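You operate a simulated robot arm through the tools that you are given. There is no shell and no other tool. Be economical: measure what you need, move in short steps, check, and stop when the job is done.

You run a simulated two-armed robot. Do the job below in one go: nothing can be reset, and whatever is moved stays where it is left.

Task
Open tote one and tip its pellets out on tray two.
Fine: hold the tote with one hand while the other frees the clip; flap up; stand the empty tote back; leave tote two alone. Set down upright: tote one.

It is judged by the outcome, as a careful person would: the job done as asked, and still so three seconds after it is handed in. It fails if anything else is knocked over, pushed out of place, dropped, spilled or broken.

Robot
Two 6-joint arms with two-finger parallel grippers on one trunk, on a base that drives. Base frame: it is fixed to the floor where the robot stands at the start and does not move with it; the origin is under the middle of the robot, x ahead of it, y to its left, z up. Units: m, rad, N and s.
The left shoulder is at the start at [0.07, 0.166, 1.445], the right one opposite. Places, roughly: tote one clip [0.5, 0.1, 1]; tote one flap [0.4, 0, 1]; tote two clip [-1.1, -0.4, 0.5]; tote two flap [-1.1, -0.2, 0.6]. Payload 3.91 kg a hand.
Tool frame (each hand has its own): the origin (TCP) lies between the finger pads and is the grasp point; the fingertips stand 0.03 m ahead of it; z points along the fingers, y is the line along which they close. Largest opening 0.11 m; finger width 0.02, thickness 0.01; the body of the gripper, 0.048 by 0.112 m, starts 0.055 m behind the TCP.
Orientation is told as [roll, pitch, yaw] about the base's x, y, z axes, in that order, counted from this pose: with the fingers straight down and closing along the base's y, the tool's x points along the base's -x, its y along +y and its z along -z.

Tools
- The arms move only by the tool send_rows. It takes "left_motion", "right_motion" or both (then of equal length, played together; a hand with none holds still); each is one flat list of numbers, 7 for each row, row after row: the closure, from 0 (fully open) to 1 (shut), then the shift along the tool's x, y, z in units of 40 mm (1.0 is 40 mm), then the turn, a rotation vector about the tool's x, y, z in units of 5 degrees (1.0 is 5 degrees). In form: [claw, x, y, z, wx, wy, wz, claw, x, y, z, wx, wy, wz, ...]. A call has 1 to 10 rows; each row shifts and turns the commanded pose from where the row before left it, along the tool's axes as they then stand. A call with a number of a shift or a turn outside -1 to 1 is refused whole. Each row takes 0.2 s and may step no farther than 0.05 m and 0.15 rad from the row before; otherwise, or with a gripper value out of range, the whole call is refused. A pose out of reach is approached as far as the arm can. The call stops where the force on the tool passes 90 N (or 10 N more than at its start, if that is more) or the arm is blocked; 0.2 s more then pass. The fingers move at their own pace (about 0.108 m/s each) and stop on an object; they squeeze with about 33 N. The grip force told is the motor's: it shows also when the fingers shut on nothing. Time passes only in rows, and 0.2 s behind the last, so rows that do not move let the fingers close. It gives the time, the measured TCP pose, the force on the tool (base axes), the opening and the grip force at its end, in the units of the frame above (readings bear some noise), with the torque about the TCP (base axes, N m) and any sound that the robot's microphone picked up.
- Cameras (640 x 400 px; columns grow to the right, rows downward): "scene" is now at [0.1232, -0.0072, 1.6238]; the picture's right is [-0.21, -0.98, 0.00], its down [-0.86, 0.19, -0.48] and it looks along [0.47, -0.10, -0.88] (base axes); focal length 250 px, centre (320, 200). "left" rides on the left gripper at [0.077, -0.007, -0.115] in its tool frame; the picture's right is [0.09, 1.00, 0.00], its down [-0.80, 0.07, -0.59] and it looks along [-0.59, 0.05, 0.80] (tool axes); focal length 270 px, centre (320, 200). "right" rides on the right gripper at [0.077, 0.007, -0.115] in its tool frame; the picture's right is [-0.09, 1.00, 0.00], its down [-0.80, -0.07, -0.59] and it looks along [-0.59, -0.05, 0.80] (tool axes); focal length 270 px, centre (320, 200).
- get_image(camera): a new picture of that camera. No time passes.
- slide_trunk(by): slides the trunk up (or, below 0, down) by that many m; the arms and the scene camera ride with it, the base frame stays. It gives what a move gives, with no picture.
- steer(legs): drives the robot by 1 to 6 legs, each [ahead, left, turn to the left] in m, m and rad, along the robot's own axes; the way and the turn of a leg run together, so that a leg with both is an arc; at most 1.5 m and 3.142 rad a leg. The arms and the cameras ride along, it lands a little off, and it stops where it bumps. It gives what a move gives.
- head_to(pan, tilt): turns the head with the scene camera to pan (to the left, within 1.501 rad either way) and tilt (down, from -0.506 to 1.204), counted from straight ahead of the robot. It gives what a move gives.
- locate(camera, pixels): there is no depth. For up to 12 entries [column, row, z] of the newest picture of that camera ("zoom" is the newest enlarged one), the place [x, y] in the base frame at which the ray of that pixel passes the height z, good to about 0.002 m, but the place of the scene camera against the robot may be out by one fixed shift of up to 0.025 m in any direction. No time passes.
- inspect(camera, box): a new picture of the part [left, top, right, bottom] of that camera's present view, enlarged. No time passes.
- close_job(): hands the job in; it is judged then, once.

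Work in short steps. Measure before you move; look again where a grasp or a placing could have gone wrong, and mend it. You have 80 turns and 62 pictures in all, those below and enlarged ones among them. Open the grippers and draw the arms clear of the work before you hand the job in, unless the task says otherwise; then end with one line.

The tools are called as a command line: name --argument value ..., lists and objects as JSON in quotes. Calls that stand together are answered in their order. send_rows: Moves the arms, as the interface text tells. Its arguments: {"type":"object","properties":{"left_motion":{"type":"array","items":{"type":"number"}},"right_motion":{"type":"array","items":{"type":"number"}}},"required":[]} The other tools are called the same way: slide_trunk (by) slides the trunk up or down; steer (legs) drives the base; head_to (pan, tilt) turns the head that bears the scene camera; get_image (camera) takes a picture; locate (camera, pixels) gives the place at which the rays of pixels pass given heights; inspect (camera, box) takes an enlarged picture of a part of a camera's view; close_job () hands the job in.

At the start:

```text
time_s: 0.0
left_ee_pos: [0.6029, 0.3384, 0.9989]
left_tool_rot: [0.0, 0.001, 0.001]
left_ft_force: [0.9, -0.6, 0.1]
left_torque: [0.03, 0.0, 0.01]
left_finger_gap: 0.1098
left_grip_force: 0.0
right_ee_pos: [0.5384, -0.2074, 0.9997]
right_tool_rot: [-0.001, -0.001, -0.001]
right_ft_force: [0.5, -0.2, 0.2]
right_torque: [0.01, -0.02, -0.01]
right_finger_gap: 0.11
right_grip_force: 0.0
trunk travel left (down, up): [-0.94, 0.0]
robot x, y, heading: [0.0004, 0.0016, 0.0]
head pan, tilt: [-0.215, 1.072]
```

scene: 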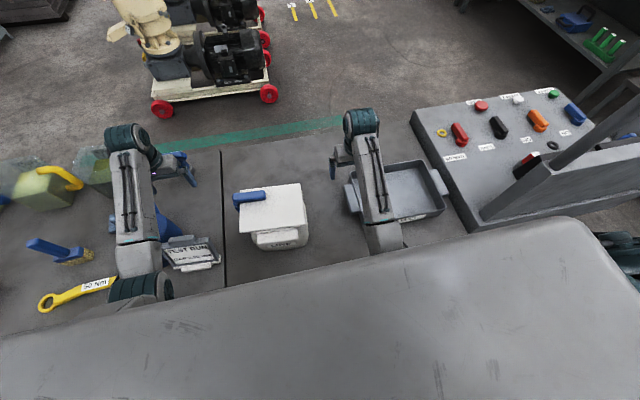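
right: 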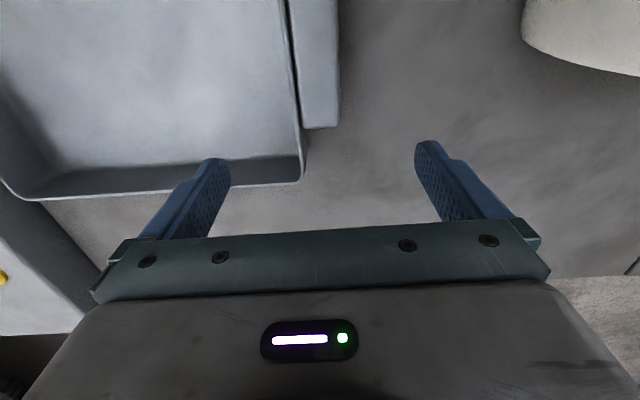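
left: 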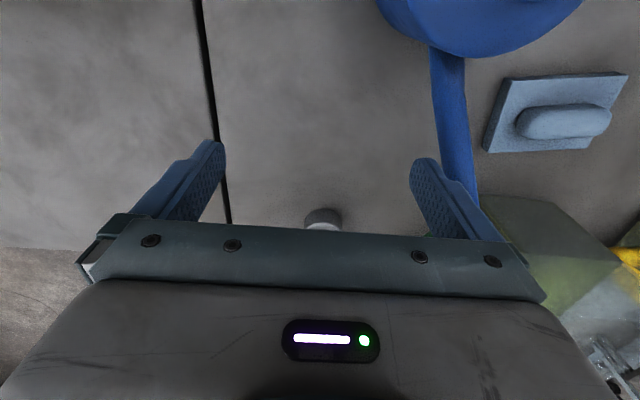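

The scene shows a white tote near pixel (275,215) with a blue clip at (250,200), and a grey tray near (405,190). I'll enlarge both before doing anything.

inspect --camera "scene" --box '[200, 160, 360, 260]'

inspect --camera "scene" --box '[320, 80, 640, 280]'

inspect --camera "scene" --box '[0, 100, 320, 300]'

```text
4.00 times, centred on (280, 210) of scene
```

zoom: 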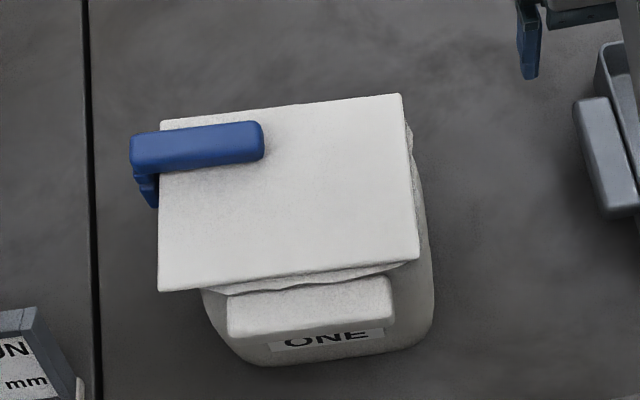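

```text
2.00 times, centred on (480, 180) of scene
```

zoom: 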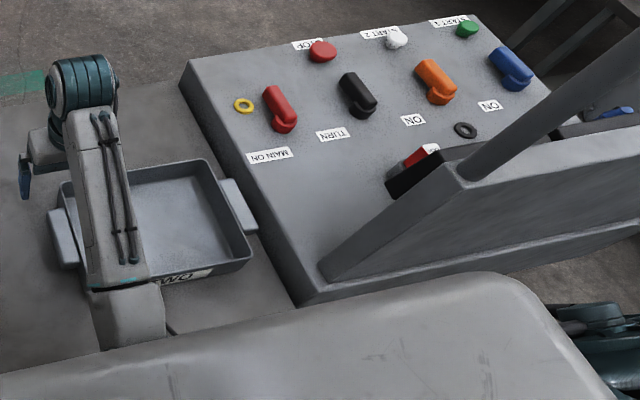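

```text
2.00 times, centred on (160, 200) of scene
```

zoom: 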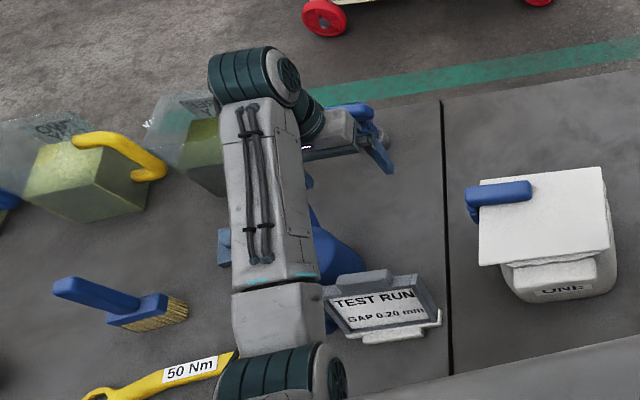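

Using the tray's left-handle far corner (scene about (345,185), right cam about (340,126)) and the seam, I can triangulate heights.

locate --camera "scene" --pixels '[[345, 185, 0.8], [345, 185, 0.85], [345, 185, 0.9], [345, 185, 0.95], [240, 190, 1.0], [301, 184, 1.0], [304, 225, 1.0], [240, 232, 1.0], [221, 180, 0.8], [221, 180, 0.85], [221, 180, 0.9], [280, 250, 0.85]]'

locate --camera "right" --pixels '[[340, 126, 0.8], [340, 126, 0.85], [340, 126, 0.9], [340, 126, 0.95], [302, 183, 0.8], [302, 183, 0.85]]'

locate --camera "left" --pixels '[[215, 120, 0.8], [215, 120, 0.85], [215, 120, 0.9]]'

```text
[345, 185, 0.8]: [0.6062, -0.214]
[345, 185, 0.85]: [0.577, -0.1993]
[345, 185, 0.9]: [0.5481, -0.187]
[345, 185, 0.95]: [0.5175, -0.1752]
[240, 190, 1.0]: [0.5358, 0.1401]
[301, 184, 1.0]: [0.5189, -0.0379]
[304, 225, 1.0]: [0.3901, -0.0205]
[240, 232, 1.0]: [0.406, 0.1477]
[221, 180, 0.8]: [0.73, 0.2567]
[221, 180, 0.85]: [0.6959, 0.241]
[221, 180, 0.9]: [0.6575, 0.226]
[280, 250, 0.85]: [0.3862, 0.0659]
```

```text
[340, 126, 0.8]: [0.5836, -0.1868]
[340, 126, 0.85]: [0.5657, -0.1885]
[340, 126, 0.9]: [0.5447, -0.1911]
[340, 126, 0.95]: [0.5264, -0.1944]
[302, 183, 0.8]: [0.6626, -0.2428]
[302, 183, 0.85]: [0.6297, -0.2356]
```

```text
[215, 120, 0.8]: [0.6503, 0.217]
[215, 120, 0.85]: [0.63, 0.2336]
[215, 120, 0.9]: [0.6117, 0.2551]
```

The table is about z 0.84 and the tote's top about 1.0. I need side views of the clip and the hinge, so I turn both hands to face the tote: left yaw −90° with a slight lift, right yaw +90°.

send_rows --left_motion '[0, 0, 0, -0.6, 0, 0, 1, 0, 0, 0, -0.6, 0, 0, 1, 0, 0, 0, 0, 0, 0, 1, 0, 0, 0, 0, 0, 0, 1, 0, 0, 0, 0, 0, 0, 1, 0, 0, 0, 0, 0, 0, 1, 0, 0, 0, 0, 0, 0, 1, 0, 0, 0, 0, 0, 0, 1, 0, 0, 0, 0, 0, 0, 1, 0, 0, 0, 0, 0, 0, 1]' --right_motion '[0, 0, 0, -0.6, 0, 0, -1, 0, 0, 0, -0.6, 0, 0, -1, 0, 0, 0, 0, 0, 0, -1, 0, 0, 0, 0, 0, 0, -1, 0, 0, 0, 0, 0, 0, -1, 0, 0, 0, 0, 0, 0, -1, 0, 0, 0, 0, 0, 0, -1, 0, 0, 0, 0, 0, 0, -1, 0, 0, 0, 0, 0, 0, -1, 0, 0, 0, 0, 0, 0, -1]'

send_rows --left_motion '[0, 0, 0, 0, 0, 0, 1, 0, 0, 0, 0, 0, 0, 1, 0, 0, 0, 0, 0, 0, 1, 0, 0, 0, 0, 0, 0, 1, 0, 0, 0, 0, 0, 0, 1, 0, 0, 0, 0, 0, 0, 1, 0, 0, 0, 0, 0, 0, 1, 0, 0, 0, 0, 0, 0, 1]' --right_motion '[0, 0, 0, 0, 0, 0, -1, 0, 0, 0, 0, 0, 0, -1, 0, 0, 0, 0, 0, 0, -1, 0, 0, 0, 0, 0, 0, -1, 0, 0, 0, 0, 0, 0, -1, 0, 0, 0, 0, 0, 0, -1, 0, 0, 0, 0, 0, 0, -1, 0, 0, 0, 0, 0, 0, -1]'

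get_image --camera "left"

get_image --camera "right"

```text
time_s: 2.2
left_ee_pos: [0.605, 0.3401, 1.0439]
left_tool_rot: [0.002, -0.001, -0.874]
left_ft_force: [0.3, 0.2, -0.7]
left_torque: [0.0, 0.01, 0.0]
left_finger_gap: 0.1102
left_grip_force: 0.0
left hand out of reach, approached as far as the arm can: row 8
right_ee_pos: [0.5523, -0.2018, 1.0078]
right_tool_rot: [0.0, -0.001, 0.873]
right_ft_force: [-1.2, 0.1, 0.5]
right_torque: [-0.05, -0.01, 0.01]
right_finger_gap: 0.1099
right_grip_force: 0.1
right hand out of reach, approached as far as the arm can: row 1, 2
trunk travel left (down, up): [-0.94, 0.0]
robot x, y, heading: [0.002, -0.003, 0.001]
head pan, tilt: [-0.215, 1.072]
```

```text
time_s: 4.0
left_ee_pos: [0.6046, 0.3397, 1.0438]
left_tool_rot: [0.001, 0.001, -1.573]
left_ft_force: [-0.5, 1.1, 0.0]
left_torque: [0.02, 0.02, 0.03]
left_finger_gap: 0.1102
left_grip_force: 0.1
right_ee_pos: [0.551, -0.2031, 1.0088]
right_tool_rot: [0.0, 0.0, 1.572]
right_ft_force: [-0.5, 0.2, 0.7]
right_torque: [-0.02, 0.0, 0.01]
right_finger_gap: 0.11
right_grip_force: 0.1
trunk travel left (down, up): [-0.94, 0.0]
robot x, y, heading: [-0.0003, -0.0034, -0.001]
head pan, tilt: [-0.215, 1.072]
```

```text
55 pictures are left
```

left: 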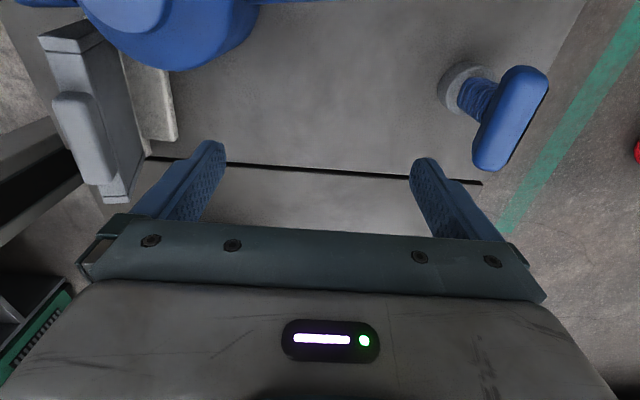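

```text
54 pictures are left
```

right: 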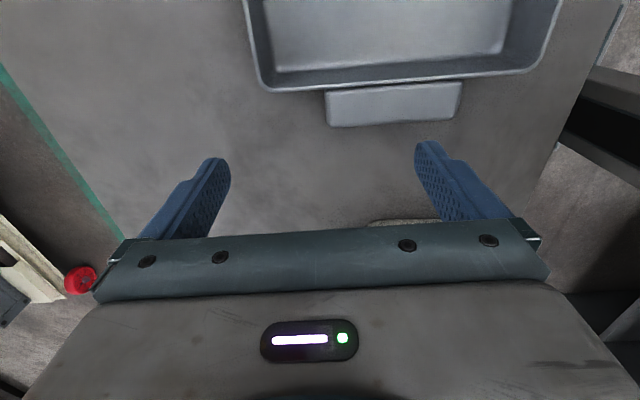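

The gripper body blocks the forward view, so I tilt both hands to point their fingers at the tote. The cameras then see it from the side.

send_rows --left_motion '[0, 0, 0, 0, 0, -1, 0, 0, 0, 0, 0, 0, -1, 0, 0, 0, 0, 0, 0, -1, 0, 0, 0, 0, 0, 0, -1, 0, 0, 0, 0, 0, 0, -1, 0, 0, 0, 0, 0, 0, -1, 0, 0, 0, 0, 0, 0, -1, 0, 0, 0, 0, 0, 0, -1, 0, 0, 0, 0, 0, 0, -1, 0, 0, 0, 0, 0, 0, -1, 0]' --right_motion '[0, 0, 0, 0, 0, -1, 0, 0, 0, 0, 0, 0, -1, 0, 0, 0, 0, 0, 0, -1, 0, 0, 0, 0, 0, 0, -1, 0, 0, 0, 0, 0, 0, -1, 0, 0, 0, 0, 0, 0, -1, 0, 0, 0, 0, 0, 0, -1, 0, 0, 0, 0, 0, 0, -1, 0, 0, 0, 0, 0, 0, -1, 0, 0, 0, 0, 0, 0, -1, 0]'

get_image --camera "left"

get_image --camera "right"

get_image --camera "scene"

```text
time_s: 6.2
left_ee_pos: [0.6038, 0.34, 1.0445]
left_tool_rot: [0.0, -0.874, -1.57]
left_ft_force: [0.2, 0.4, 0.9]
left_torque: [0.03, 0.02, -0.03]
left_finger_gap: 0.11
left_grip_force: 0.0
right_ee_pos: [0.5522, -0.2017, 1.0084]
right_tool_rot: [-0.001, -0.873, 1.571]
right_ft_force: [-0.3, -0.6, 0.0]
right_torque: [0.0, -0.01, 0.0]
right_finger_gap: 0.11
right_grip_force: 0.2
trunk travel left (down, up): [-0.94, 0.0]
robot x, y, heading: [0.002, -0.0004, 0.003]
head pan, tilt: [-0.215, 1.072]
```

```text
53 pictures are left
```

left: 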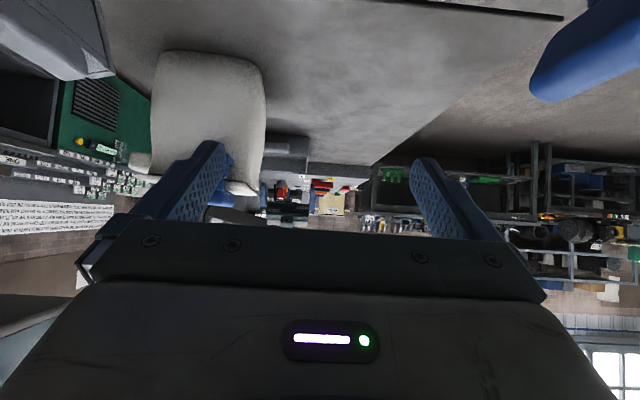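

```text
52 pictures are left
```

right: 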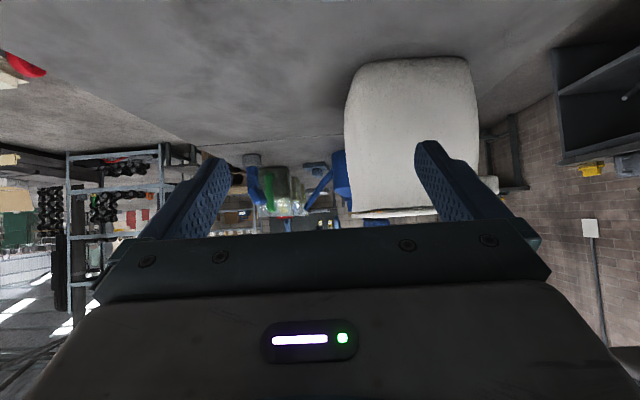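

```text
51 pictures are left
```

scene: 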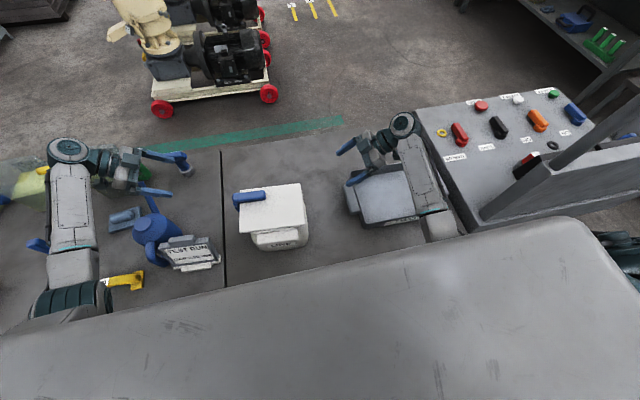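

Both cameras now see the tote side-on and upside down. I'll enlarge each.

inspect --camera "left" --box '[110, 40, 310, 220]'

inspect --camera "right" --box '[310, 50, 510, 230]'

```text
2.22 times, centred on (210, 130) of left
```

zoom: 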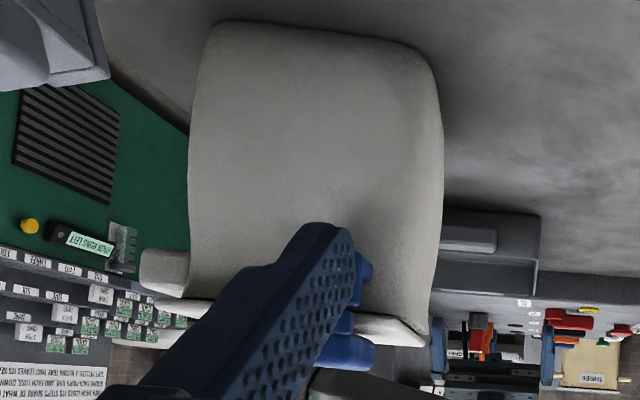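

```text
2.22 times, centred on (410, 140) of right
```

zoom: 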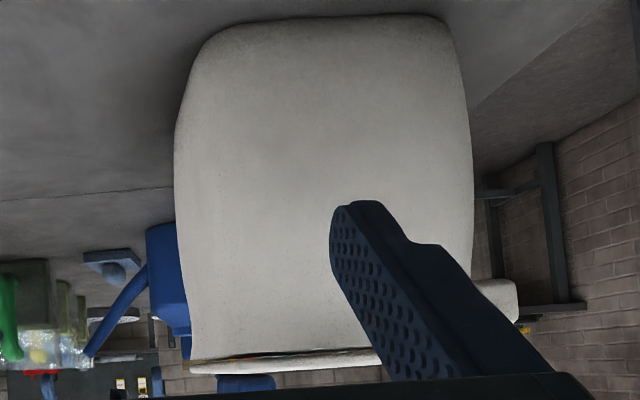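

The finger hides the clip. I shift the left hand 50 mm toward −x so the clip moves clear of the finger, then look again.

send_rows --left_motion '[0, 0, -0.65, 0, 0, 0, 0, 0, 0, -0.65, 0, 0, 0, 0]'

inspect --camera "left" --box '[170, 40, 370, 220]'

```text
time_s: 6.8
left_ee_pos: [0.5521, 0.3401, 1.0457]
left_tool_rot: [0.003, -0.873, -1.571]
left_ft_force: [0.0, -0.7, 1.1]
left_torque: [0.0, 0.01, 0.03]
left_finger_gap: 0.1099
left_grip_force: 0.2
right_ee_pos: [0.5508, -0.2016, 1.0099]
right_tool_rot: [-0.003, -0.873, 1.572]
right_ft_force: [0.3, 0.7, -0.2]
right_torque: [-0.02, 0.01, -0.02]
right_finger_gap: 0.1101
right_grip_force: 0.1
trunk travel left (down, up): [-0.94, 0.0]
robot x, y, heading: [-0.0007, -0.0026, -0.003]
head pan, tilt: [-0.215, 1.072]
```

```text
2.22 times, centred on (270, 130) of left
```

zoom: 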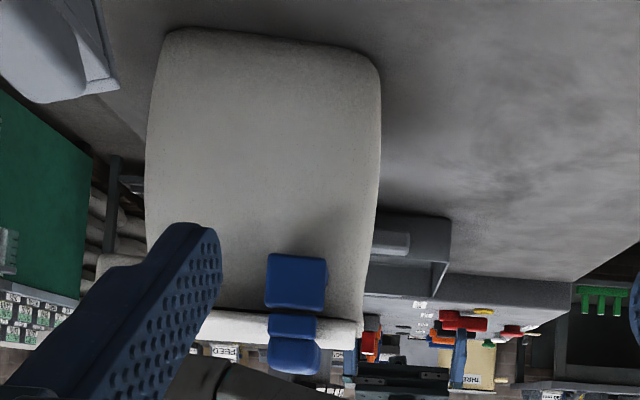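

The clip hooks over the left flap edge, with a bar on top and a block on the wall. The front handle block is next. I locate key features, including the jug that must be avoided, and zoom in hard on the handle and clip.

inspect --camera "scene" --box '[224, 178, 320, 256]'

locate --camera "scene" --pixels '[[155, 230, 0.95], [150, 200, 1.0], [257, 239, 0.97], [297, 234, 0.97], [258, 246, 0.95], [298, 242, 0.95], [345, 190, 0.88], [440, 185, 0.88]]'

locate --camera "left" --pixels '[[253, 126, 0.95], [270, 132, 0.96]]'

```text
5.13 times, centred on (272, 217) of scene
```

zoom: 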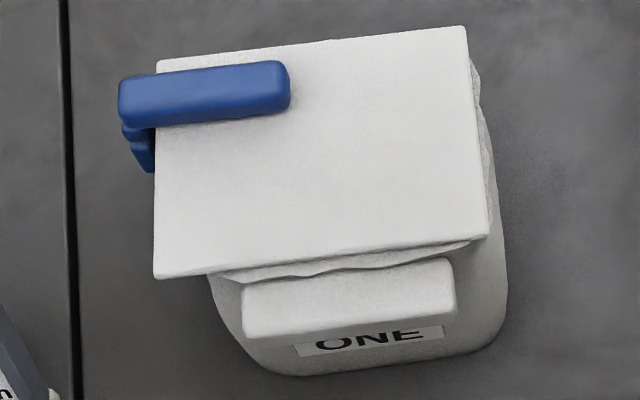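

```text
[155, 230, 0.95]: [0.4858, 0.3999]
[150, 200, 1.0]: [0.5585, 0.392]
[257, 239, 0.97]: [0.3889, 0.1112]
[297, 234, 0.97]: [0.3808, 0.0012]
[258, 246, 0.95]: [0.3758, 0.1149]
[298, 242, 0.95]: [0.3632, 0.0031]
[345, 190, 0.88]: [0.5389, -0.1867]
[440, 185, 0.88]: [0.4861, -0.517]
```

```text
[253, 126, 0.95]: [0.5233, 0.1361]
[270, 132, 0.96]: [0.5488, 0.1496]
```

The front handle is about 0.11 m wide and 0.02 m thick, so it must be gripped top and bottom. The left overhang suggests the flap's free edge is on the clip side. I back the robot off 0.25 m to make room in front of the tote for the right hand.

steer --legs '[[-0.25, 0, 0]]'

head_to --pan 0.0 --tilt 0.75

get_image --camera "scene"

inspect --camera "right" --box '[0, 0, 320, 200]'

```text
time_s: 8.6
left_ee_pos: [0.3097, 0.3378, 1.0442]
left_tool_rot: [-0.002, -0.872, -1.57]
left_ft_force: [-0.4, -0.4, -0.6]
left_torque: [0.01, 0.02, -0.01]
left_finger_gap: 0.1098
left_grip_force: 0.0
right_ee_pos: [0.307, -0.2026, 1.008]
right_tool_rot: [0.003, -0.873, 1.567]
right_ft_force: [0.4, 0.8, -0.2]
right_torque: [-0.01, 0.01, 0.01]
right_finger_gap: 0.1101
right_grip_force: 0.0
trunk travel left (down, up): [-0.94, 0.0]
robot x, y, heading: [-0.2433, 0.0, -0.003]
head pan, tilt: [-0.215, 1.072]
```

```text
time_s: 9.4
left_ee_pos: [0.3058, 0.339, 1.0461]
left_tool_rot: [0.001, -0.873, -1.572]
left_ft_force: [0.7, 1.3, 0.8]
left_torque: [0.0, -0.01, 0.01]
left_finger_gap: 0.1102
left_grip_force: 0.1
right_ee_pos: [0.306, -0.2023, 1.0093]
right_tool_rot: [-0.001, -0.874, 1.572]
right_ft_force: [0.5, -0.4, 0.4]
right_torque: [0.0, -0.01, 0.01]
right_finger_gap: 0.11
right_grip_force: 0.2
trunk travel left (down, up): [-0.94, 0.0]
robot x, y, heading: [-0.2439, 0.0021, -0.003]
head pan, tilt: [0.0, 0.75]
```

```text
46 pictures are left
```

scene: 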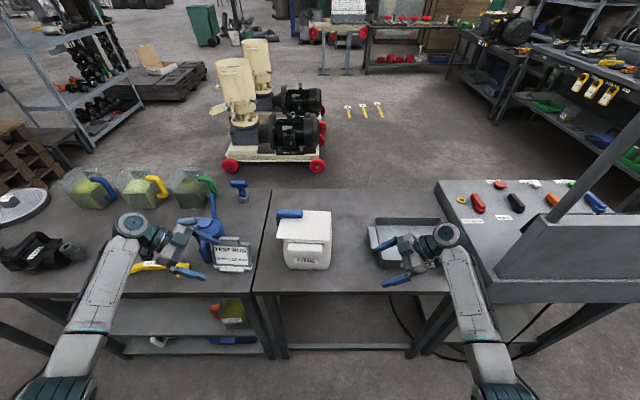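

```text
2.00 times, centred on (160, 100) of right
```

zoom: 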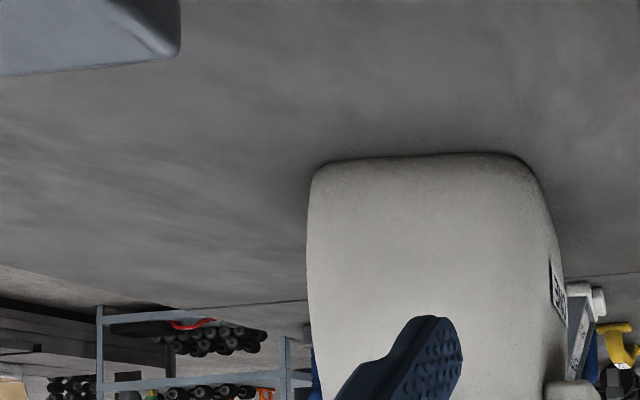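

Much better overview. I enlarge the tote and tray from here.

inspect --camera "scene" --box '[260, 195, 350, 280]'

inspect --camera "right" --box '[140, 60, 340, 230]'

```text
4.71 times, centred on (305, 238) of scene
```

zoom: 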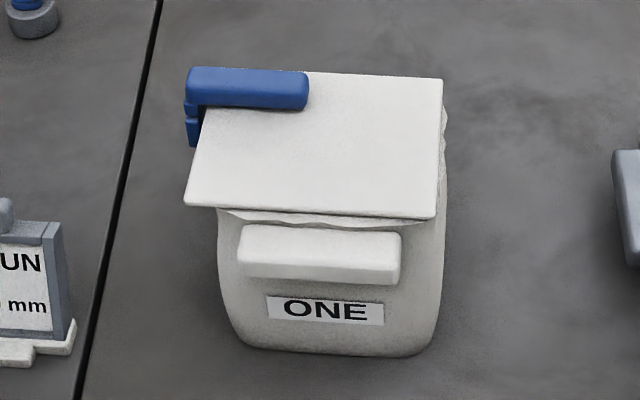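

```text
2.35 times, centred on (240, 145) of right
```

zoom: 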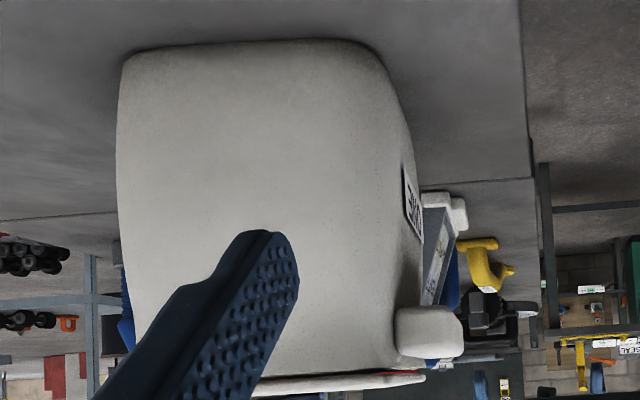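

Handle profile is clear: the outer ~20 mm sticks out beyond the flap edge. I take rays on the handle end and flap from the right camera, and the same features from the scene camera, to triangulate.

locate --camera "zoom" --pixels '[[462, 312, 0.94], [462, 312, 0.95], [462, 312, 0.96], [460, 355, 0.96], [460, 355, 0.97], [460, 355, 0.98], [425, 378, 0.98], [425, 378, 0.985], [425, 378, 0.99], [250, 40, 0.84], [250, 40, 0.85], [250, 40, 0.83]]'

locate --camera "scene" --pixels '[[345, 254.5, 0.95], [345, 246, 0.97], [311, 247, 0.97], [311, 254.5, 0.95], [352, 241, 0.99], [299.5, 239, 0.99], [354, 212, 1.0], [304, 210, 1.0], [352.5, 269, 0.84], [312, 269, 0.84], [325, 212, 1.0], [300, 212, 1.0]]'

```text
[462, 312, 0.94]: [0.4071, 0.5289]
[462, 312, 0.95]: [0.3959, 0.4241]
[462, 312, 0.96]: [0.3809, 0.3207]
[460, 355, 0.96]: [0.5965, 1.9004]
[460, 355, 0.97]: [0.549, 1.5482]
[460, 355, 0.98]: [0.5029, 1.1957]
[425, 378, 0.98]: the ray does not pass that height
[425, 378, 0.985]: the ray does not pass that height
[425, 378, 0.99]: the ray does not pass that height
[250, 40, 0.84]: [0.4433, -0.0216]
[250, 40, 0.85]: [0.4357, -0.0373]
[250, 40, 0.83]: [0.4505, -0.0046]
```

```text
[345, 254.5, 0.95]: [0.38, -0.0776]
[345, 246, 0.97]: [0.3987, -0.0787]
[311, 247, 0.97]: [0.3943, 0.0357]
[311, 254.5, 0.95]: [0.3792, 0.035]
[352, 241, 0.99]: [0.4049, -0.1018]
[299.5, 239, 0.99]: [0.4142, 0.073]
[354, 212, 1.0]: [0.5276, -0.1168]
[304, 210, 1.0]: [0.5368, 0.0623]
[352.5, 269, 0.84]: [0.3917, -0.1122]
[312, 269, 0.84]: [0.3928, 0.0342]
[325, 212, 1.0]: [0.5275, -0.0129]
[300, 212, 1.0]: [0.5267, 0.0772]
```

The zoom scale needs correcting. From the right camera's rays, the handle is about z 0.991–1.014 with its tip near x 0.34, and the flap is about 1.02. I re-locate scene features at those heights.

locate --camera "scene" --pixels '[[322, 245.4, 1.014], [288.7, 243.7, 1.014], [321.6, 256, 0.991], [288, 254, 0.991], [329, 241.8, 1.025], [276.3, 239, 1.025], [330.9, 212.1, 1.025], [302.5, 210, 1.045], [302.5, 218.5, 1.045], [277, 210.4, 1.045], [300, 272, 0.84], [335, 272, 0.84]]'

locate --camera "zoom" --pixels '[[455, 330, 0.98], [455, 330, 0.985], [455, 330, 0.99], [365, 376, 1.01], [365, 376, 1.015], [320, 40, 0.835]]'

```text
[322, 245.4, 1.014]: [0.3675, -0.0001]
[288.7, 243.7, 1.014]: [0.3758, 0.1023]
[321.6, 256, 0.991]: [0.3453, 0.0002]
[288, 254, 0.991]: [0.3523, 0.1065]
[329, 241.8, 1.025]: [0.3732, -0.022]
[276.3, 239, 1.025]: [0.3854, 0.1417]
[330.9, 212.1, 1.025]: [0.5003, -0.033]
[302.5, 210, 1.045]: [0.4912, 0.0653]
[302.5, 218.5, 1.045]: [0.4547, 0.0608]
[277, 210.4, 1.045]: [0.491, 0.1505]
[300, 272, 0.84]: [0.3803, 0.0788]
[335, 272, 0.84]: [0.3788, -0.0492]
```

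```text
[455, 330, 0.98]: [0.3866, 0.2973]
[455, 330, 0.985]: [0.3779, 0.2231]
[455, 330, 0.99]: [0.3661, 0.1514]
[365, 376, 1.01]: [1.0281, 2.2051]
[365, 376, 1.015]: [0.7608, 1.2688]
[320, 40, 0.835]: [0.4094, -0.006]
```

Measured: the handle spans y 0–0.105 with its tip at x≈0.34 and z≈0.99–1.014, and the tote is yawed about −0.07 rad. I point the right hand at +x with the fingers closing vertically, first levelling by 40° and then a 120° turn about tool (1,1,−1).

send_rows --right_motion '[0, 0, 0, 0, 0, -1, 0, 0, 0, 0, 0, 0, -1, 0, 0, 0, 0, 0, 0, -1, 0, 0, 0, 0, 0, 0, -1, 0, 0, 0, 0, 0, 0, -1, 0, 0, 0, 0, 0, 0, -1, 0, 0, 0, 0, 0, 0, -1, 0, 0, 0, 0, 0, 0, -1, 0]'

send_rows --right_motion '[0, 0, 0, 0, 0.924, 0.924, -0.924, 0, 0, 0, 0, 0.924, 0.924, -0.924, 0, 0, 0, 0, 0.924, 0.924, -0.924, 0, 0, 0, 0, 0.924, 0.924, -0.924, 0, 0, 0, 0, 0.924, 0.924, -0.924, 0, 0, 0, 0, 0.924, 0.924, -0.924, 0, 0, 0, 0, 0.924, 0.924, -0.924, 0, 0, 0, 0, 0.924, 0.924, -0.924]'

send_rows --right_motion '[0, 0, 0, 0, 0.924, 0.924, -0.924, 0, 0, 0, 0, 0.924, 0.924, -0.924, 0, 0, 0, 0, 0.924, 0.924, -0.924, 0, 0, 0, 0, 0.924, 0.924, -0.924, 0, 0, 0, 0, 0.924, 0.924, -0.924, 0, 0, 0, 0, 0.924, 0.924, -0.924, 0, 0, 0, 0, 0.924, 0.924, -0.924]'

```text
time_s: 11.2
left_ee_pos: [0.3075, 0.3397, 1.0461]
left_tool_rot: [-0.001, -0.874, -1.572]
left_ft_force: [-0.8, 0.5, 0.2]
left_torque: [-0.01, 0.01, 0.02]
left_finger_gap: 0.1102
left_grip_force: 0.0
right_ee_pos: [0.3073, -0.2032, 1.0096]
right_tool_rot: [-2.884, -1.571, -1.83]
right_ft_force: [-0.5, -0.5, -0.6]
right_torque: [-0.02, -0.02, -0.02]
right_finger_gap: 0.1095
right_grip_force: 0.1
trunk travel left (down, up): [-0.94, 0.0]
robot x, y, heading: [-0.2444, -0.0017, -0.003]
head pan, tilt: [0.0, 0.75]
```

```text
time_s: 13.0
left_ee_pos: [0.3057, 0.3402, 1.0458]
left_tool_rot: [0.003, -0.873, -1.572]
left_ft_force: [0.4, 0.5, -0.3]
left_torque: [0.04, -0.03, 0.0]
left_finger_gap: 0.11
left_grip_force: 0.0
right_ee_pos: [0.3053, -0.2026, 1.0087]
right_tool_rot: [-1.136, -0.674, 2.01]
right_ft_force: [-0.1, 0.0, 0.4]
right_torque: [-0.01, -0.01, -0.03]
right_finger_gap: 0.11
right_grip_force: 0.0
trunk travel left (down, up): [-0.94, 0.0]
robot x, y, heading: [-0.2451, -0.0019, 0.0]
head pan, tilt: [0.0, 0.75]
```

```text
time_s: 14.6
left_ee_pos: [0.3064, 0.3393, 1.0457]
left_tool_rot: [0.001, -0.872, -1.573]
left_ft_force: [0.7, -0.1, 0.4]
left_torque: [-0.03, 0.01, -0.01]
left_finger_gap: 0.11
left_grip_force: 0.0
right_ee_pos: [0.3079, -0.2024, 1.0169]
right_tool_rot: [-1.56, -0.011, 1.577]
right_ft_force: [0.4, -0.1, 0.4]
right_torque: [-0.01, 0.02, 0.0]
right_finger_gap: 0.1098
right_grip_force: 0.1
right hand out of reach, approached as far as the arm can: row 7
trunk travel left (down, up): [-0.94, 0.0]
robot x, y, heading: [-0.2464, 0.0032, 0.0]
head pan, tilt: [0.0, 0.75]
```

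The hand now points at +x with closing vertical. I move it in front of the handle at (0.27, 0.05, ~1.00), yawed −4° to match the tote.

send_rows --right_motion '[0, 0, 0, -0.95, 0, 0, 0, 0, -0.9, 0.05, 0, 0, 0.4, 0, 0, -0.9, 0.05, 0, 0, 0.4, 0, 0, -0.9, 0.05, 0, 0, 0, 0, 0, -0.9, 0.05, 0, 0, 0, 0, 0, -0.9, 0.05, 0, 0, 0, 0, 0, -0.9, 0.05, 0, 0, 0, 0, 0, -0.9, 0.05, 0, 0, 0, 0]'

get_image --camera "right"

get_image --camera "scene"

```text
time_s: 15.7
left_ee_pos: [0.3069, 0.338, 1.046]
left_tool_rot: [0.001, -0.872, -1.573]
left_ft_force: [-0.3, 0.5, 0.4]
left_torque: [0.03, 0.02, -0.01]
left_finger_gap: 0.1099
left_grip_force: 0.0
right_ee_pos: [0.2851, -0.1681, 1.0338]
right_tool_rot: [-1.557, 0.156, 1.542]
right_ft_force: [0.0, -0.6, 0.2]
right_torque: [0.01, -0.02, 0.03]
right_finger_gap: 0.11
right_grip_force: 0.0
right hand out of reach, approached as far as the arm can: row 1, 2, 3, 4, 5
trunk travel left (down, up): [-0.94, 0.0]
robot x, y, heading: [-0.2431, 0.0024, -0.007]
head pan, tilt: [0.0, 0.75]
stopped in row 5 (right hand): the arm was blocked; the commanded pose is now the measured one
```

```text
42 pictures are left
```

right: 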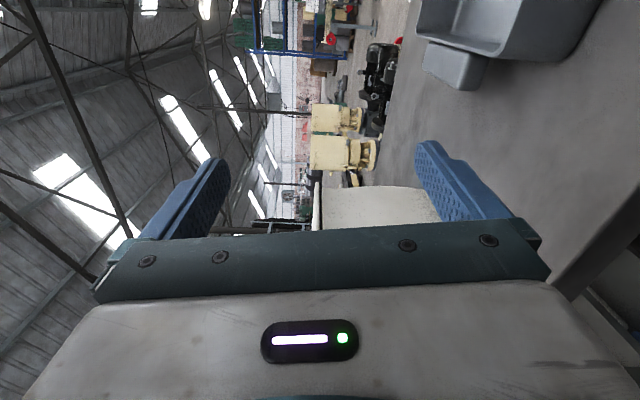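

```text
41 pictures are left
```

scene: 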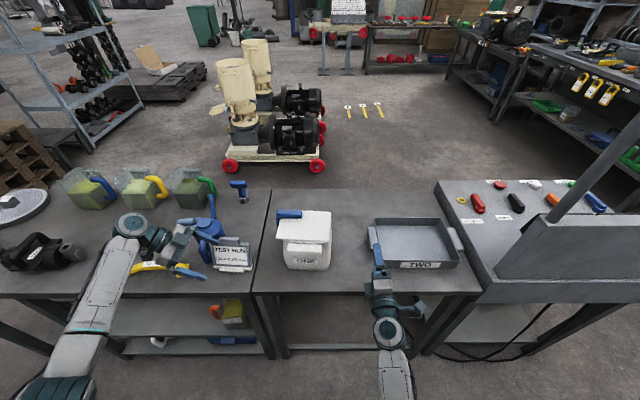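

The right wrist was too close to its shoulder, since the arm has a minimum fold. I back up another 0.07 m, then fix the orientation and move laterally to the handle.

steer --legs '[[-0.07, 0, 0]]'

send_rows --right_motion '[0, -0.2, 0.1, 0.8, 0, 0.25, 0.9, 0, -0.5, 0.1, 0.3, 0, 0.25, 0.9, 0, -0.9, 0.1, 0, 0, 0, 0, 0, -0.9, 0.1, 0, 0, 0, 0, 0, -0.9, 0.1, 0, 0, 0, 0, 0, -0.9, 0.1, 0, 0, 0, 0, 0, -0.9, 0.1, 0, 0, 0, 0]'

```text
time_s: 16.7
left_ee_pos: [0.2448, 0.3391, 1.0412]
left_tool_rot: [-0.008, -0.872, -1.566]
left_ft_force: [0.0, -1.1, 0.1]
left_torque: [-0.01, 0.02, -0.03]
left_finger_gap: 0.1101
left_grip_force: 0.1
right_ee_pos: [0.2228, -0.1654, 1.0293]
right_tool_rot: [-1.55, 0.155, 1.542]
right_ft_force: [0.4, -0.2, 0.0]
right_torque: [0.03, -0.04, 0.03]
right_finger_gap: 0.1101
right_grip_force: 0.2
trunk travel left (down, up): [-0.94, 0.0]
robot x, y, heading: [-0.3178, -0.0022, -0.002]
head pan, tilt: [0.0, 0.75]
```

```text
time_s: 17.7
left_ee_pos: [0.239, 0.3391, 1.0462]
left_tool_rot: [-0.001, -0.871, -1.573]
left_ft_force: [1.0, 0.6, -0.2]
left_torque: [-0.03, -0.02, 0.02]
left_finger_gap: 0.11
left_grip_force: 0.1
right_ee_pos: [0.2591, -0.1488, 0.9854]
right_tool_rot: [-1.556, 0.158, 1.521]
right_ft_force: [0.1, -0.8, 0.1]
right_torque: [0.0, 0.0, -0.01]
right_finger_gap: 0.1099
right_grip_force: 0.0
right hand out of reach, approached as far as the arm can: row 4
trunk travel left (down, up): [-0.94, 0.0]
robot x, y, heading: [-0.3141, 0.0008, -0.005]
head pan, tilt: [0.0, 0.75]
stopped in row 4 (right hand): the arm was blocked; the commanded pose is now the measured one
```

Still blocked near the fold limit. I back up another 0.15 m so the arm stretches out more and retry, in smaller pieces.

steer --legs '[[-0.15, 0, 0]]'

send_rows --right_motion '[0, 0, 0, 0.9, 0, 0, 0, 0, 0, -0.2, 0.9, 0, 0.25, 0, 0, 0, -0.3, 0.9, 0, 0.25, 0, 0, 0, 0, 0, 0, 0, 0.9, 0, 0, 0, 0, 0, 0, 0.9]'

```text
time_s: 19.0
left_ee_pos: [0.0941, 0.3406, 1.044]
left_tool_rot: [-0.003, -0.873, -1.566]
left_ft_force: [-0.4, 0.9, -0.1]
left_torque: [-0.02, 0.03, -0.02]
left_finger_gap: 0.1102
left_grip_force: 0.0
right_ee_pos: [0.1128, -0.146, 0.9829]
right_tool_rot: [-1.55, 0.157, 1.524]
right_ft_force: [0.7, -1.3, -1.2]
right_torque: [0.01, -0.01, -0.04]
right_finger_gap: 0.1102
right_grip_force: 0.1
trunk travel left (down, up): [-0.94, 0.0]
robot x, y, heading: [-0.4611, -0.0019, -0.002]
head pan, tilt: [0.0, 0.75]
```

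```text
time_s: 20.2
left_ee_pos: [0.0907, 0.3406, 1.0461]
left_tool_rot: [-0.001, -0.874, -1.57]
left_ft_force: [-0.4, -0.1, -0.2]
left_torque: [-0.03, 0.0, 0.0]
left_finger_gap: 0.11
left_grip_force: 0.2
right_ee_pos: [0.2199, -0.1486, 1.0009]
right_tool_rot: [-1.56, -0.001, 1.477]
right_ft_force: [0.4, -0.1, -0.7]
right_torque: [0.01, -0.01, -0.02]
right_finger_gap: 0.1101
right_grip_force: 0.1
trunk travel left (down, up): [-0.94, 0.0]
robot x, y, heading: [-0.4642, 0.0012, -0.002]
head pan, tilt: [0.0, 0.75]
```

That worked; pose is clean now. I move 0.2 m left to be in front of the handle and look through the right camera.

send_rows --right_motion '[0, -0.84, 0, 0, 0, 0, 0, 0, -0.84, 0, 0, 0, 0, 0, 0, -0.84, 0, 0, 0, 0, 0, 0, -0.84, 0, 0, 0, 0, 0, 0, -0.84, 0, 0, 0, 0, 0, 0, -0.84, 0, 0, 0, 0, 0]'

get_image --camera "right"

```text
time_s: 21.2
left_ee_pos: [0.092, 0.34, 1.0456]
left_tool_rot: [0.001, -0.875, -1.569]
left_ft_force: [-0.3, -0.6, -0.1]
left_torque: [-0.02, -0.01, 0.01]
left_finger_gap: 0.1097
left_grip_force: 0.1
right_ee_pos: [0.2282, -0.1267, 0.9623]
right_tool_rot: [-1.556, 0.161, 1.449]
right_ft_force: [0.2, 0.2, -0.9]
right_torque: [0.04, -0.02, 0.02]
right_finger_gap: 0.1102
right_grip_force: 0.0
right hand out of reach, approached as far as the arm can: row 4
trunk travel left (down, up): [-0.94, 0.0]
robot x, y, heading: [-0.4653, 0.0003, -0.004]
head pan, tilt: [0.0, 0.75]
stopped in row 4 (right hand): the arm was blocked; the commanded pose is now the measured one
```

```text
40 pictures are left
```

right: 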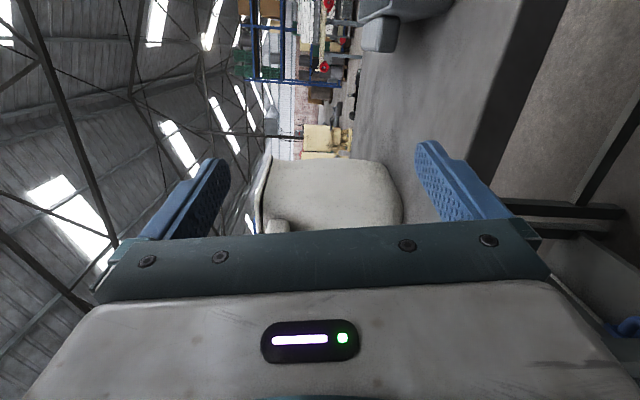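

In this orientation, the wrist limit stops leftward reach at y≈−0.13 relative to the robot. I restore the clean pose and strafe the base left instead.

send_rows --right_motion '[0, 0.6, -0.3, 0, 0, 0, 0, 0, 0.3, -0.5, 0, 0, 0, 0.6, 0, 0, -0.3, 0, 0, -0.3, 0.9, 0, 0, 0, 0, 0, -0.3, 0.3]'

steer --legs '[[0, 0.21, 0]]'

get_image --camera "right"

get_image --camera "scene"

```text
time_s: 22.2
left_ee_pos: [0.0902, 0.3401, 1.0457]
left_tool_rot: [0.001, -0.872, -1.57]
left_ft_force: [0.0, 0.4, -1.2]
left_torque: [0.01, -0.06, -0.02]
left_finger_gap: 0.11
left_grip_force: 0.1
right_ee_pos: [0.2231, -0.1554, 1.0116]
right_tool_rot: [-1.555, 0.001, 1.501]
right_ft_force: [0.6, -0.2, -0.2]
right_torque: [0.01, 0.0, -0.01]
right_finger_gap: 0.11
right_grip_force: 0.1
trunk travel left (down, up): [-0.94, 0.0]
robot x, y, heading: [-0.465, 0.0023, 0.001]
head pan, tilt: [0.0, 0.75]
```

```text
time_s: 23.8
left_ee_pos: [0.0905, 0.5475, 1.0474]
left_tool_rot: [0.002, -0.872, -1.574]
left_ft_force: [0.0, 0.4, 0.4]
left_torque: [0.05, 0.07, -0.01]
left_finger_gap: 0.1101
left_grip_force: 0.0
right_ee_pos: [0.2232, 0.0515, 1.0115]
right_tool_rot: [-1.555, -0.003, 1.499]
right_ft_force: [0.0, -0.5, -0.5]
right_torque: [0.01, 0.0, 0.01]
right_finger_gap: 0.11
right_grip_force: 0.0
trunk travel left (down, up): [-0.94, 0.0]
robot x, y, heading: [-0.4577, 0.2141, -0.009]
head pan, tilt: [0.0, 0.75]
```

```text
39 pictures are left
```

right: 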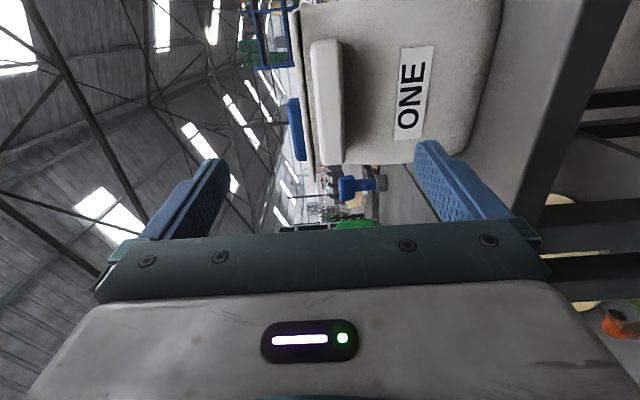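

```text
38 pictures are left
```

scene: 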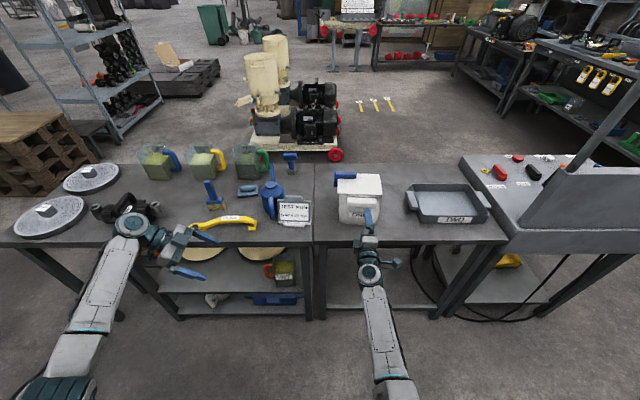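

The right camera puts the handle centre at tool y≈+7 mm (world z≈1.004) and tool x≈+10 mm, with its tip ≈0.117 m ahead. I advance 0.108 m with the small centring corrections, then check before closing.

send_rows --right_motion '[0, 0.15, 0.18, 0.7, 0, 0, 0, 0, 0, 0, 0.7, 0, 0, 0, 0, 0, 0, 0.7, 0, 0, 0, 0, 0, 0, 0.6, 0, 0, 0]'

get_image --camera "right"

inspect --camera "scene" --box '[320, 160, 420, 240]'

```text
time_s: 24.8
left_ee_pos: [0.092, 0.5484, 1.0453]
left_tool_rot: [0.0, -0.873, -1.573]
left_ft_force: [0.2, -0.1, -0.2]
left_torque: [-0.01, 0.01, 0.02]
left_finger_gap: 0.1101
left_grip_force: 0.1
right_ee_pos: [0.3321, 0.0409, 1.0012]
right_tool_rot: [-1.553, -0.001, 1.498]
right_ft_force: [-0.4, -0.6, 0.0]
right_torque: [0.04, 0.0, 0.01]
right_finger_gap: 0.1102
right_grip_force: 0.1
trunk travel left (down, up): [-0.94, 0.0]
robot x, y, heading: [-0.461, 0.2101, -0.002]
head pan, tilt: [0.0, 0.75]
```

```text
37 pictures are left
```

right: 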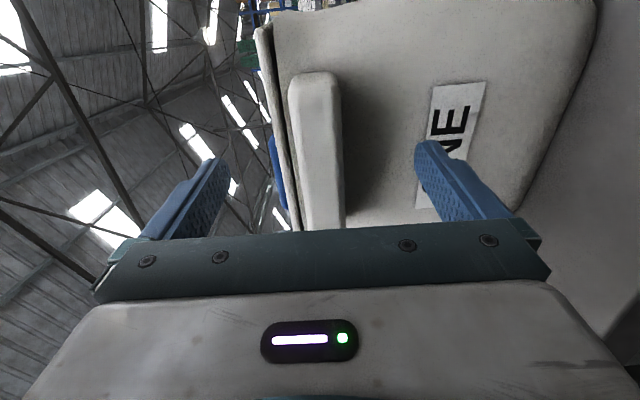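

```text
5.00 times, centred on (370, 200) of scene
```

zoom: 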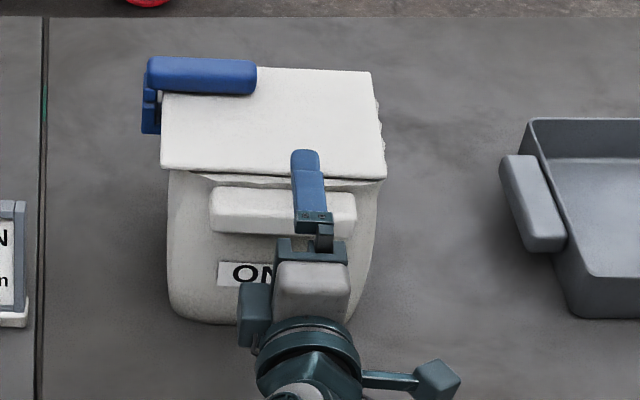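

Aligned: handle centre is within ~3 mm of the TCP and the finger overlap is about 19 mm. I nudge 3 mm down and close the right gripper.

send_rows --right_motion '[0, 0, 0.08, 0.05, 0, 0, 0, 0.5, 0, 0, 0, 0, 0, 0, 1, 0, 0, 0, 0, 0, 0, 1, 0, 0, 0, 0, 0, 0, 1, 0, 0, 0, 0, 0, 0]'

get_image --camera "right"

```text
time_s: 26.0
left_ee_pos: [0.09, 0.5497, 1.0464]
left_tool_rot: [0.002, -0.872, -1.576]
left_ft_force: [1.1, 0.1, -0.4]
left_torque: [-0.01, 0.01, -0.02]
left_finger_gap: 0.1103
left_grip_force: 0.1
right_ee_pos: [0.3338, 0.0415, 0.9998]
right_tool_rot: [-1.558, 0.0, 1.499]
right_ft_force: [1.7, 0.8, 3.2]
right_torque: [0.08, -0.57, 0.0]
right_finger_gap: 0.0257
right_grip_force: 32.7
trunk travel left (down, up): [-0.94, 0.0]
robot x, y, heading: [-0.4617, 0.2116, -0.004]
head pan, tilt: [0.0, 0.75]
```

```text
35 pictures are left
```

right: 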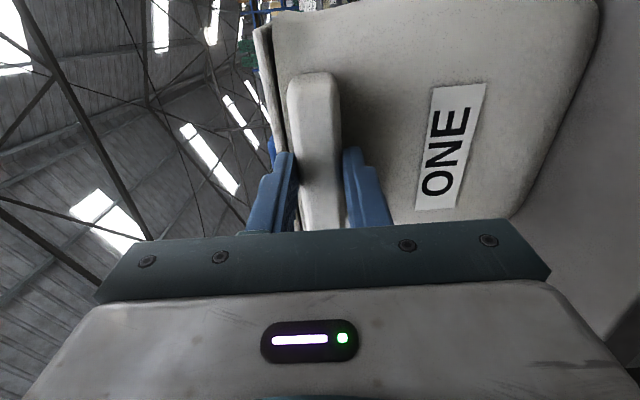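

Handle held (gap 25.7 mm, 32.7 N). Now the left hand: level it back to fingers-down while moving 0.38 m in +x at height, staying clear of the jug.

send_rows --left_motion '[0, 0, 0.8, 0, 0, 1, 0, 0, 0, 0.9, 0, 0, 1, 0, 0, 0, 0.9, 0, 0, 1, 0, 0, 0, 0.9, 0, 0, 1, 0, 0, 0, 0.9, 0, 0, 1, 0, 0, 0, 0.9, 0, 0, 1, 0, 0, 0, 0.9, 0, 0, 1, 0, 0, 0, 0.9, 0, 0, 1, 0, 0, 0, 0.9, 0, 0, 1, 0, 0, 0, 0.9, -0.4, 0, 1, 0]' --right_motion '[1, 0, 0, 0, 0, 0, 0, 1, 0, 0, 0, 0, 0, 0, 1, 0, 0, 0, 0, 0, 0, 1, 0, 0, 0, 0, 0, 0, 1, 0, 0, 0, 0, 0, 0, 1, 0, 0, 0, 0, 0, 0, 1, 0, 0, 0, 0, 0, 0, 1, 0, 0, 0, 0, 0, 0, 1, 0, 0, 0, 0, 0, 0, 1, 0, 0, 0, 0, 0, 0]'

send_rows --left_motion '[0, -0.6, 0, -0.8, 0, 0, 0, 0, -0.9, 0, -0.8, 0, 0, 0, 0, -0.9, 0, 0, 0, 0, 0, 0, -0.9, 0, 0, 0, 0, 0, 0, -0.9, 0, 0, 0, 0, 0, 0, -0.9, 0, 0, 0, 0, 0, 0, -0.9, 0, 0, 0, 0, 0, 0, -0.9, 0, 0, 0, 0, 0, 0, -0.9, 0, 0, 0, 0, 0]'

get_image --camera "scene"

```text
time_s: 28.2
left_ee_pos: [0.3483, 0.534, 1.0834]
left_tool_rot: [0.003, 0.001, -1.573]
left_ft_force: [0.2, -0.1, 0.7]
left_torque: [0.02, 0.0, -0.02]
left_finger_gap: 0.1102
left_grip_force: 0.0
left hand out of reach, approached as far as the arm can: row 7, 8, 9, 10
right_ee_pos: [0.3321, 0.0411, 1.0015]
right_tool_rot: [-1.558, 0.001, 1.501]
right_ft_force: [0.8, 3.2, 4.7]
right_torque: [-0.33, -0.7, 0.56]
right_finger_gap: 0.0258
right_grip_force: 32.5
trunk travel left (down, up): [-0.94, 0.0]
robot x, y, heading: [-0.4605, 0.2129, -0.006]
head pan, tilt: [0.0, 0.75]
```

```text
time_s: 30.2
left_ee_pos: [0.3319, 0.2286, 1.1495]
left_tool_rot: [0.004, -0.001, -1.571]
left_ft_force: [0.2, 0.1, 0.1]
left_torque: [-0.01, 0.02, 0.01]
left_finger_gap: 0.1101
left_grip_force: 0.1
left hand out of reach, approached as far as the arm can: row 9
right_ee_pos: [0.3325, 0.0397, 1.0003]
right_tool_rot: [-1.558, -0.001, 1.499]
right_ft_force: [0.5, -0.3, 4.4]
right_torque: [-0.04, -0.79, 0.6]
right_finger_gap: 0.0259
right_grip_force: 33.7
trunk travel left (down, up): [-0.94, 0.0]
robot x, y, heading: [-0.4628, 0.2084, -0.002]
head pan, tilt: [0.0, 0.75]
```

```text
34 pictures are left
```

scene: 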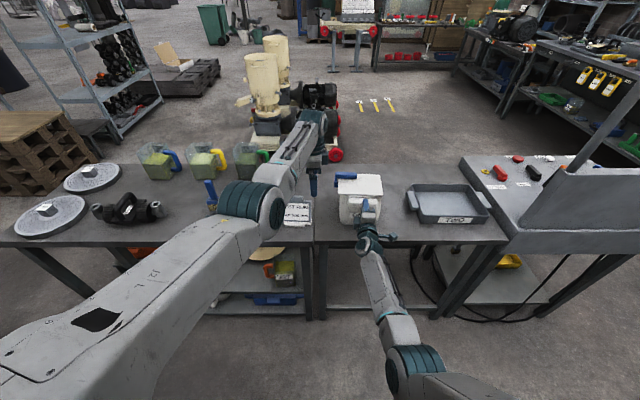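

The left arm tops out at about 0.75 m from shoulder to wrist, short of the clip from here. Turning the robot right by 0.5 rad and standing nearer at (−0.27, 0.22) puts both hands in range. I release the handle, retreat the right hand, then re-station.

send_rows --right_motion '[0, 0, 0, 0, 0, 0, 0, 0, 0, 0, 0, 0, 0, 0, 0, 0, 0, 0, 0, 0, 0, 0, 0, 0, -0.9, 0, 0, 0, 0, 0, 0, -0.9, 0, 0, 0, 0, 0, 0, -0.9, 0, 0, 0]'

steer --legs '[[0, 0, -0.5], [0.164, 0.1, 0]]'

head_to --pan 0.35 --tilt 0.85

get_image --camera "scene"

```text
time_s: 31.6
left_ee_pos: [0.3325, 0.2293, 1.1469]
left_tool_rot: [0.002, 0.0, -1.573]
left_ft_force: [-0.1, -0.1, -1.1]
left_torque: [0.0, 0.01, 0.0]
left_finger_gap: 0.1097
left_grip_force: 0.1
right_ee_pos: [0.2264, 0.0487, 1.0022]
right_tool_rot: [-1.556, 0.004, 1.501]
right_ft_force: [-0.4, -0.1, -0.1]
right_torque: [0.0, -0.01, 0.05]
right_finger_gap: 0.1099
right_grip_force: 0.1
trunk travel left (down, up): [-0.94, 0.0]
robot x, y, heading: [-0.4616, 0.2093, -0.006]
head pan, tilt: [0.0, 0.75]
```

```text
time_s: 34.6
left_ee_pos: [0.4347, -0.1463, 1.151]
left_tool_rot: [0.004, 0.001, -2.075]
left_ft_force: [-0.1, 0.5, -0.4]
left_torque: [0.01, -0.06, -0.05]
left_finger_gap: 0.1098
left_grip_force: 0.1
right_ee_pos: [0.2536, -0.2542, 1.0035]
right_tool_rot: [-1.557, 0.001, 0.998]
right_ft_force: [-0.2, -0.1, 0.7]
right_torque: [-0.01, 0.0, 0.0]
right_finger_gap: 0.1099
right_grip_force: 0.1
trunk travel left (down, up): [-0.94, 0.0]
robot x, y, heading: [-0.2649, 0.2177, -0.509]
head pan, tilt: [0.0, 0.75]
```

```text
time_s: 35.5
left_ee_pos: [0.4382, -0.145, 1.1474]
left_tool_rot: [0.0, -0.001, -2.074]
left_ft_force: [0.1, 0.2, 0.4]
left_torque: [-0.01, 0.0, -0.01]
left_finger_gap: 0.1103
left_grip_force: 0.1
right_ee_pos: [0.2585, -0.2554, 1.0028]
right_tool_rot: [-1.554, 0.001, 0.997]
right_ft_force: [1.0, -0.2, -0.3]
right_torque: [0.0, 0.0, -0.02]
right_finger_gap: 0.1098
right_grip_force: 0.1
trunk travel left (down, up): [-0.94, 0.0]
robot x, y, heading: [-0.2679, 0.2213, -0.498]
head pan, tilt: [0.351, 0.85]
```

```text
33 pictures are left
```

scene: 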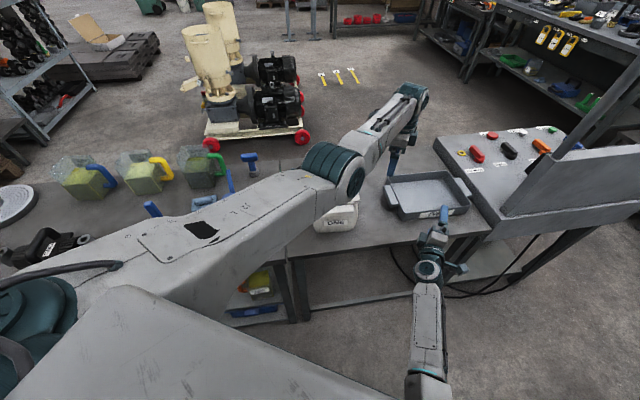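

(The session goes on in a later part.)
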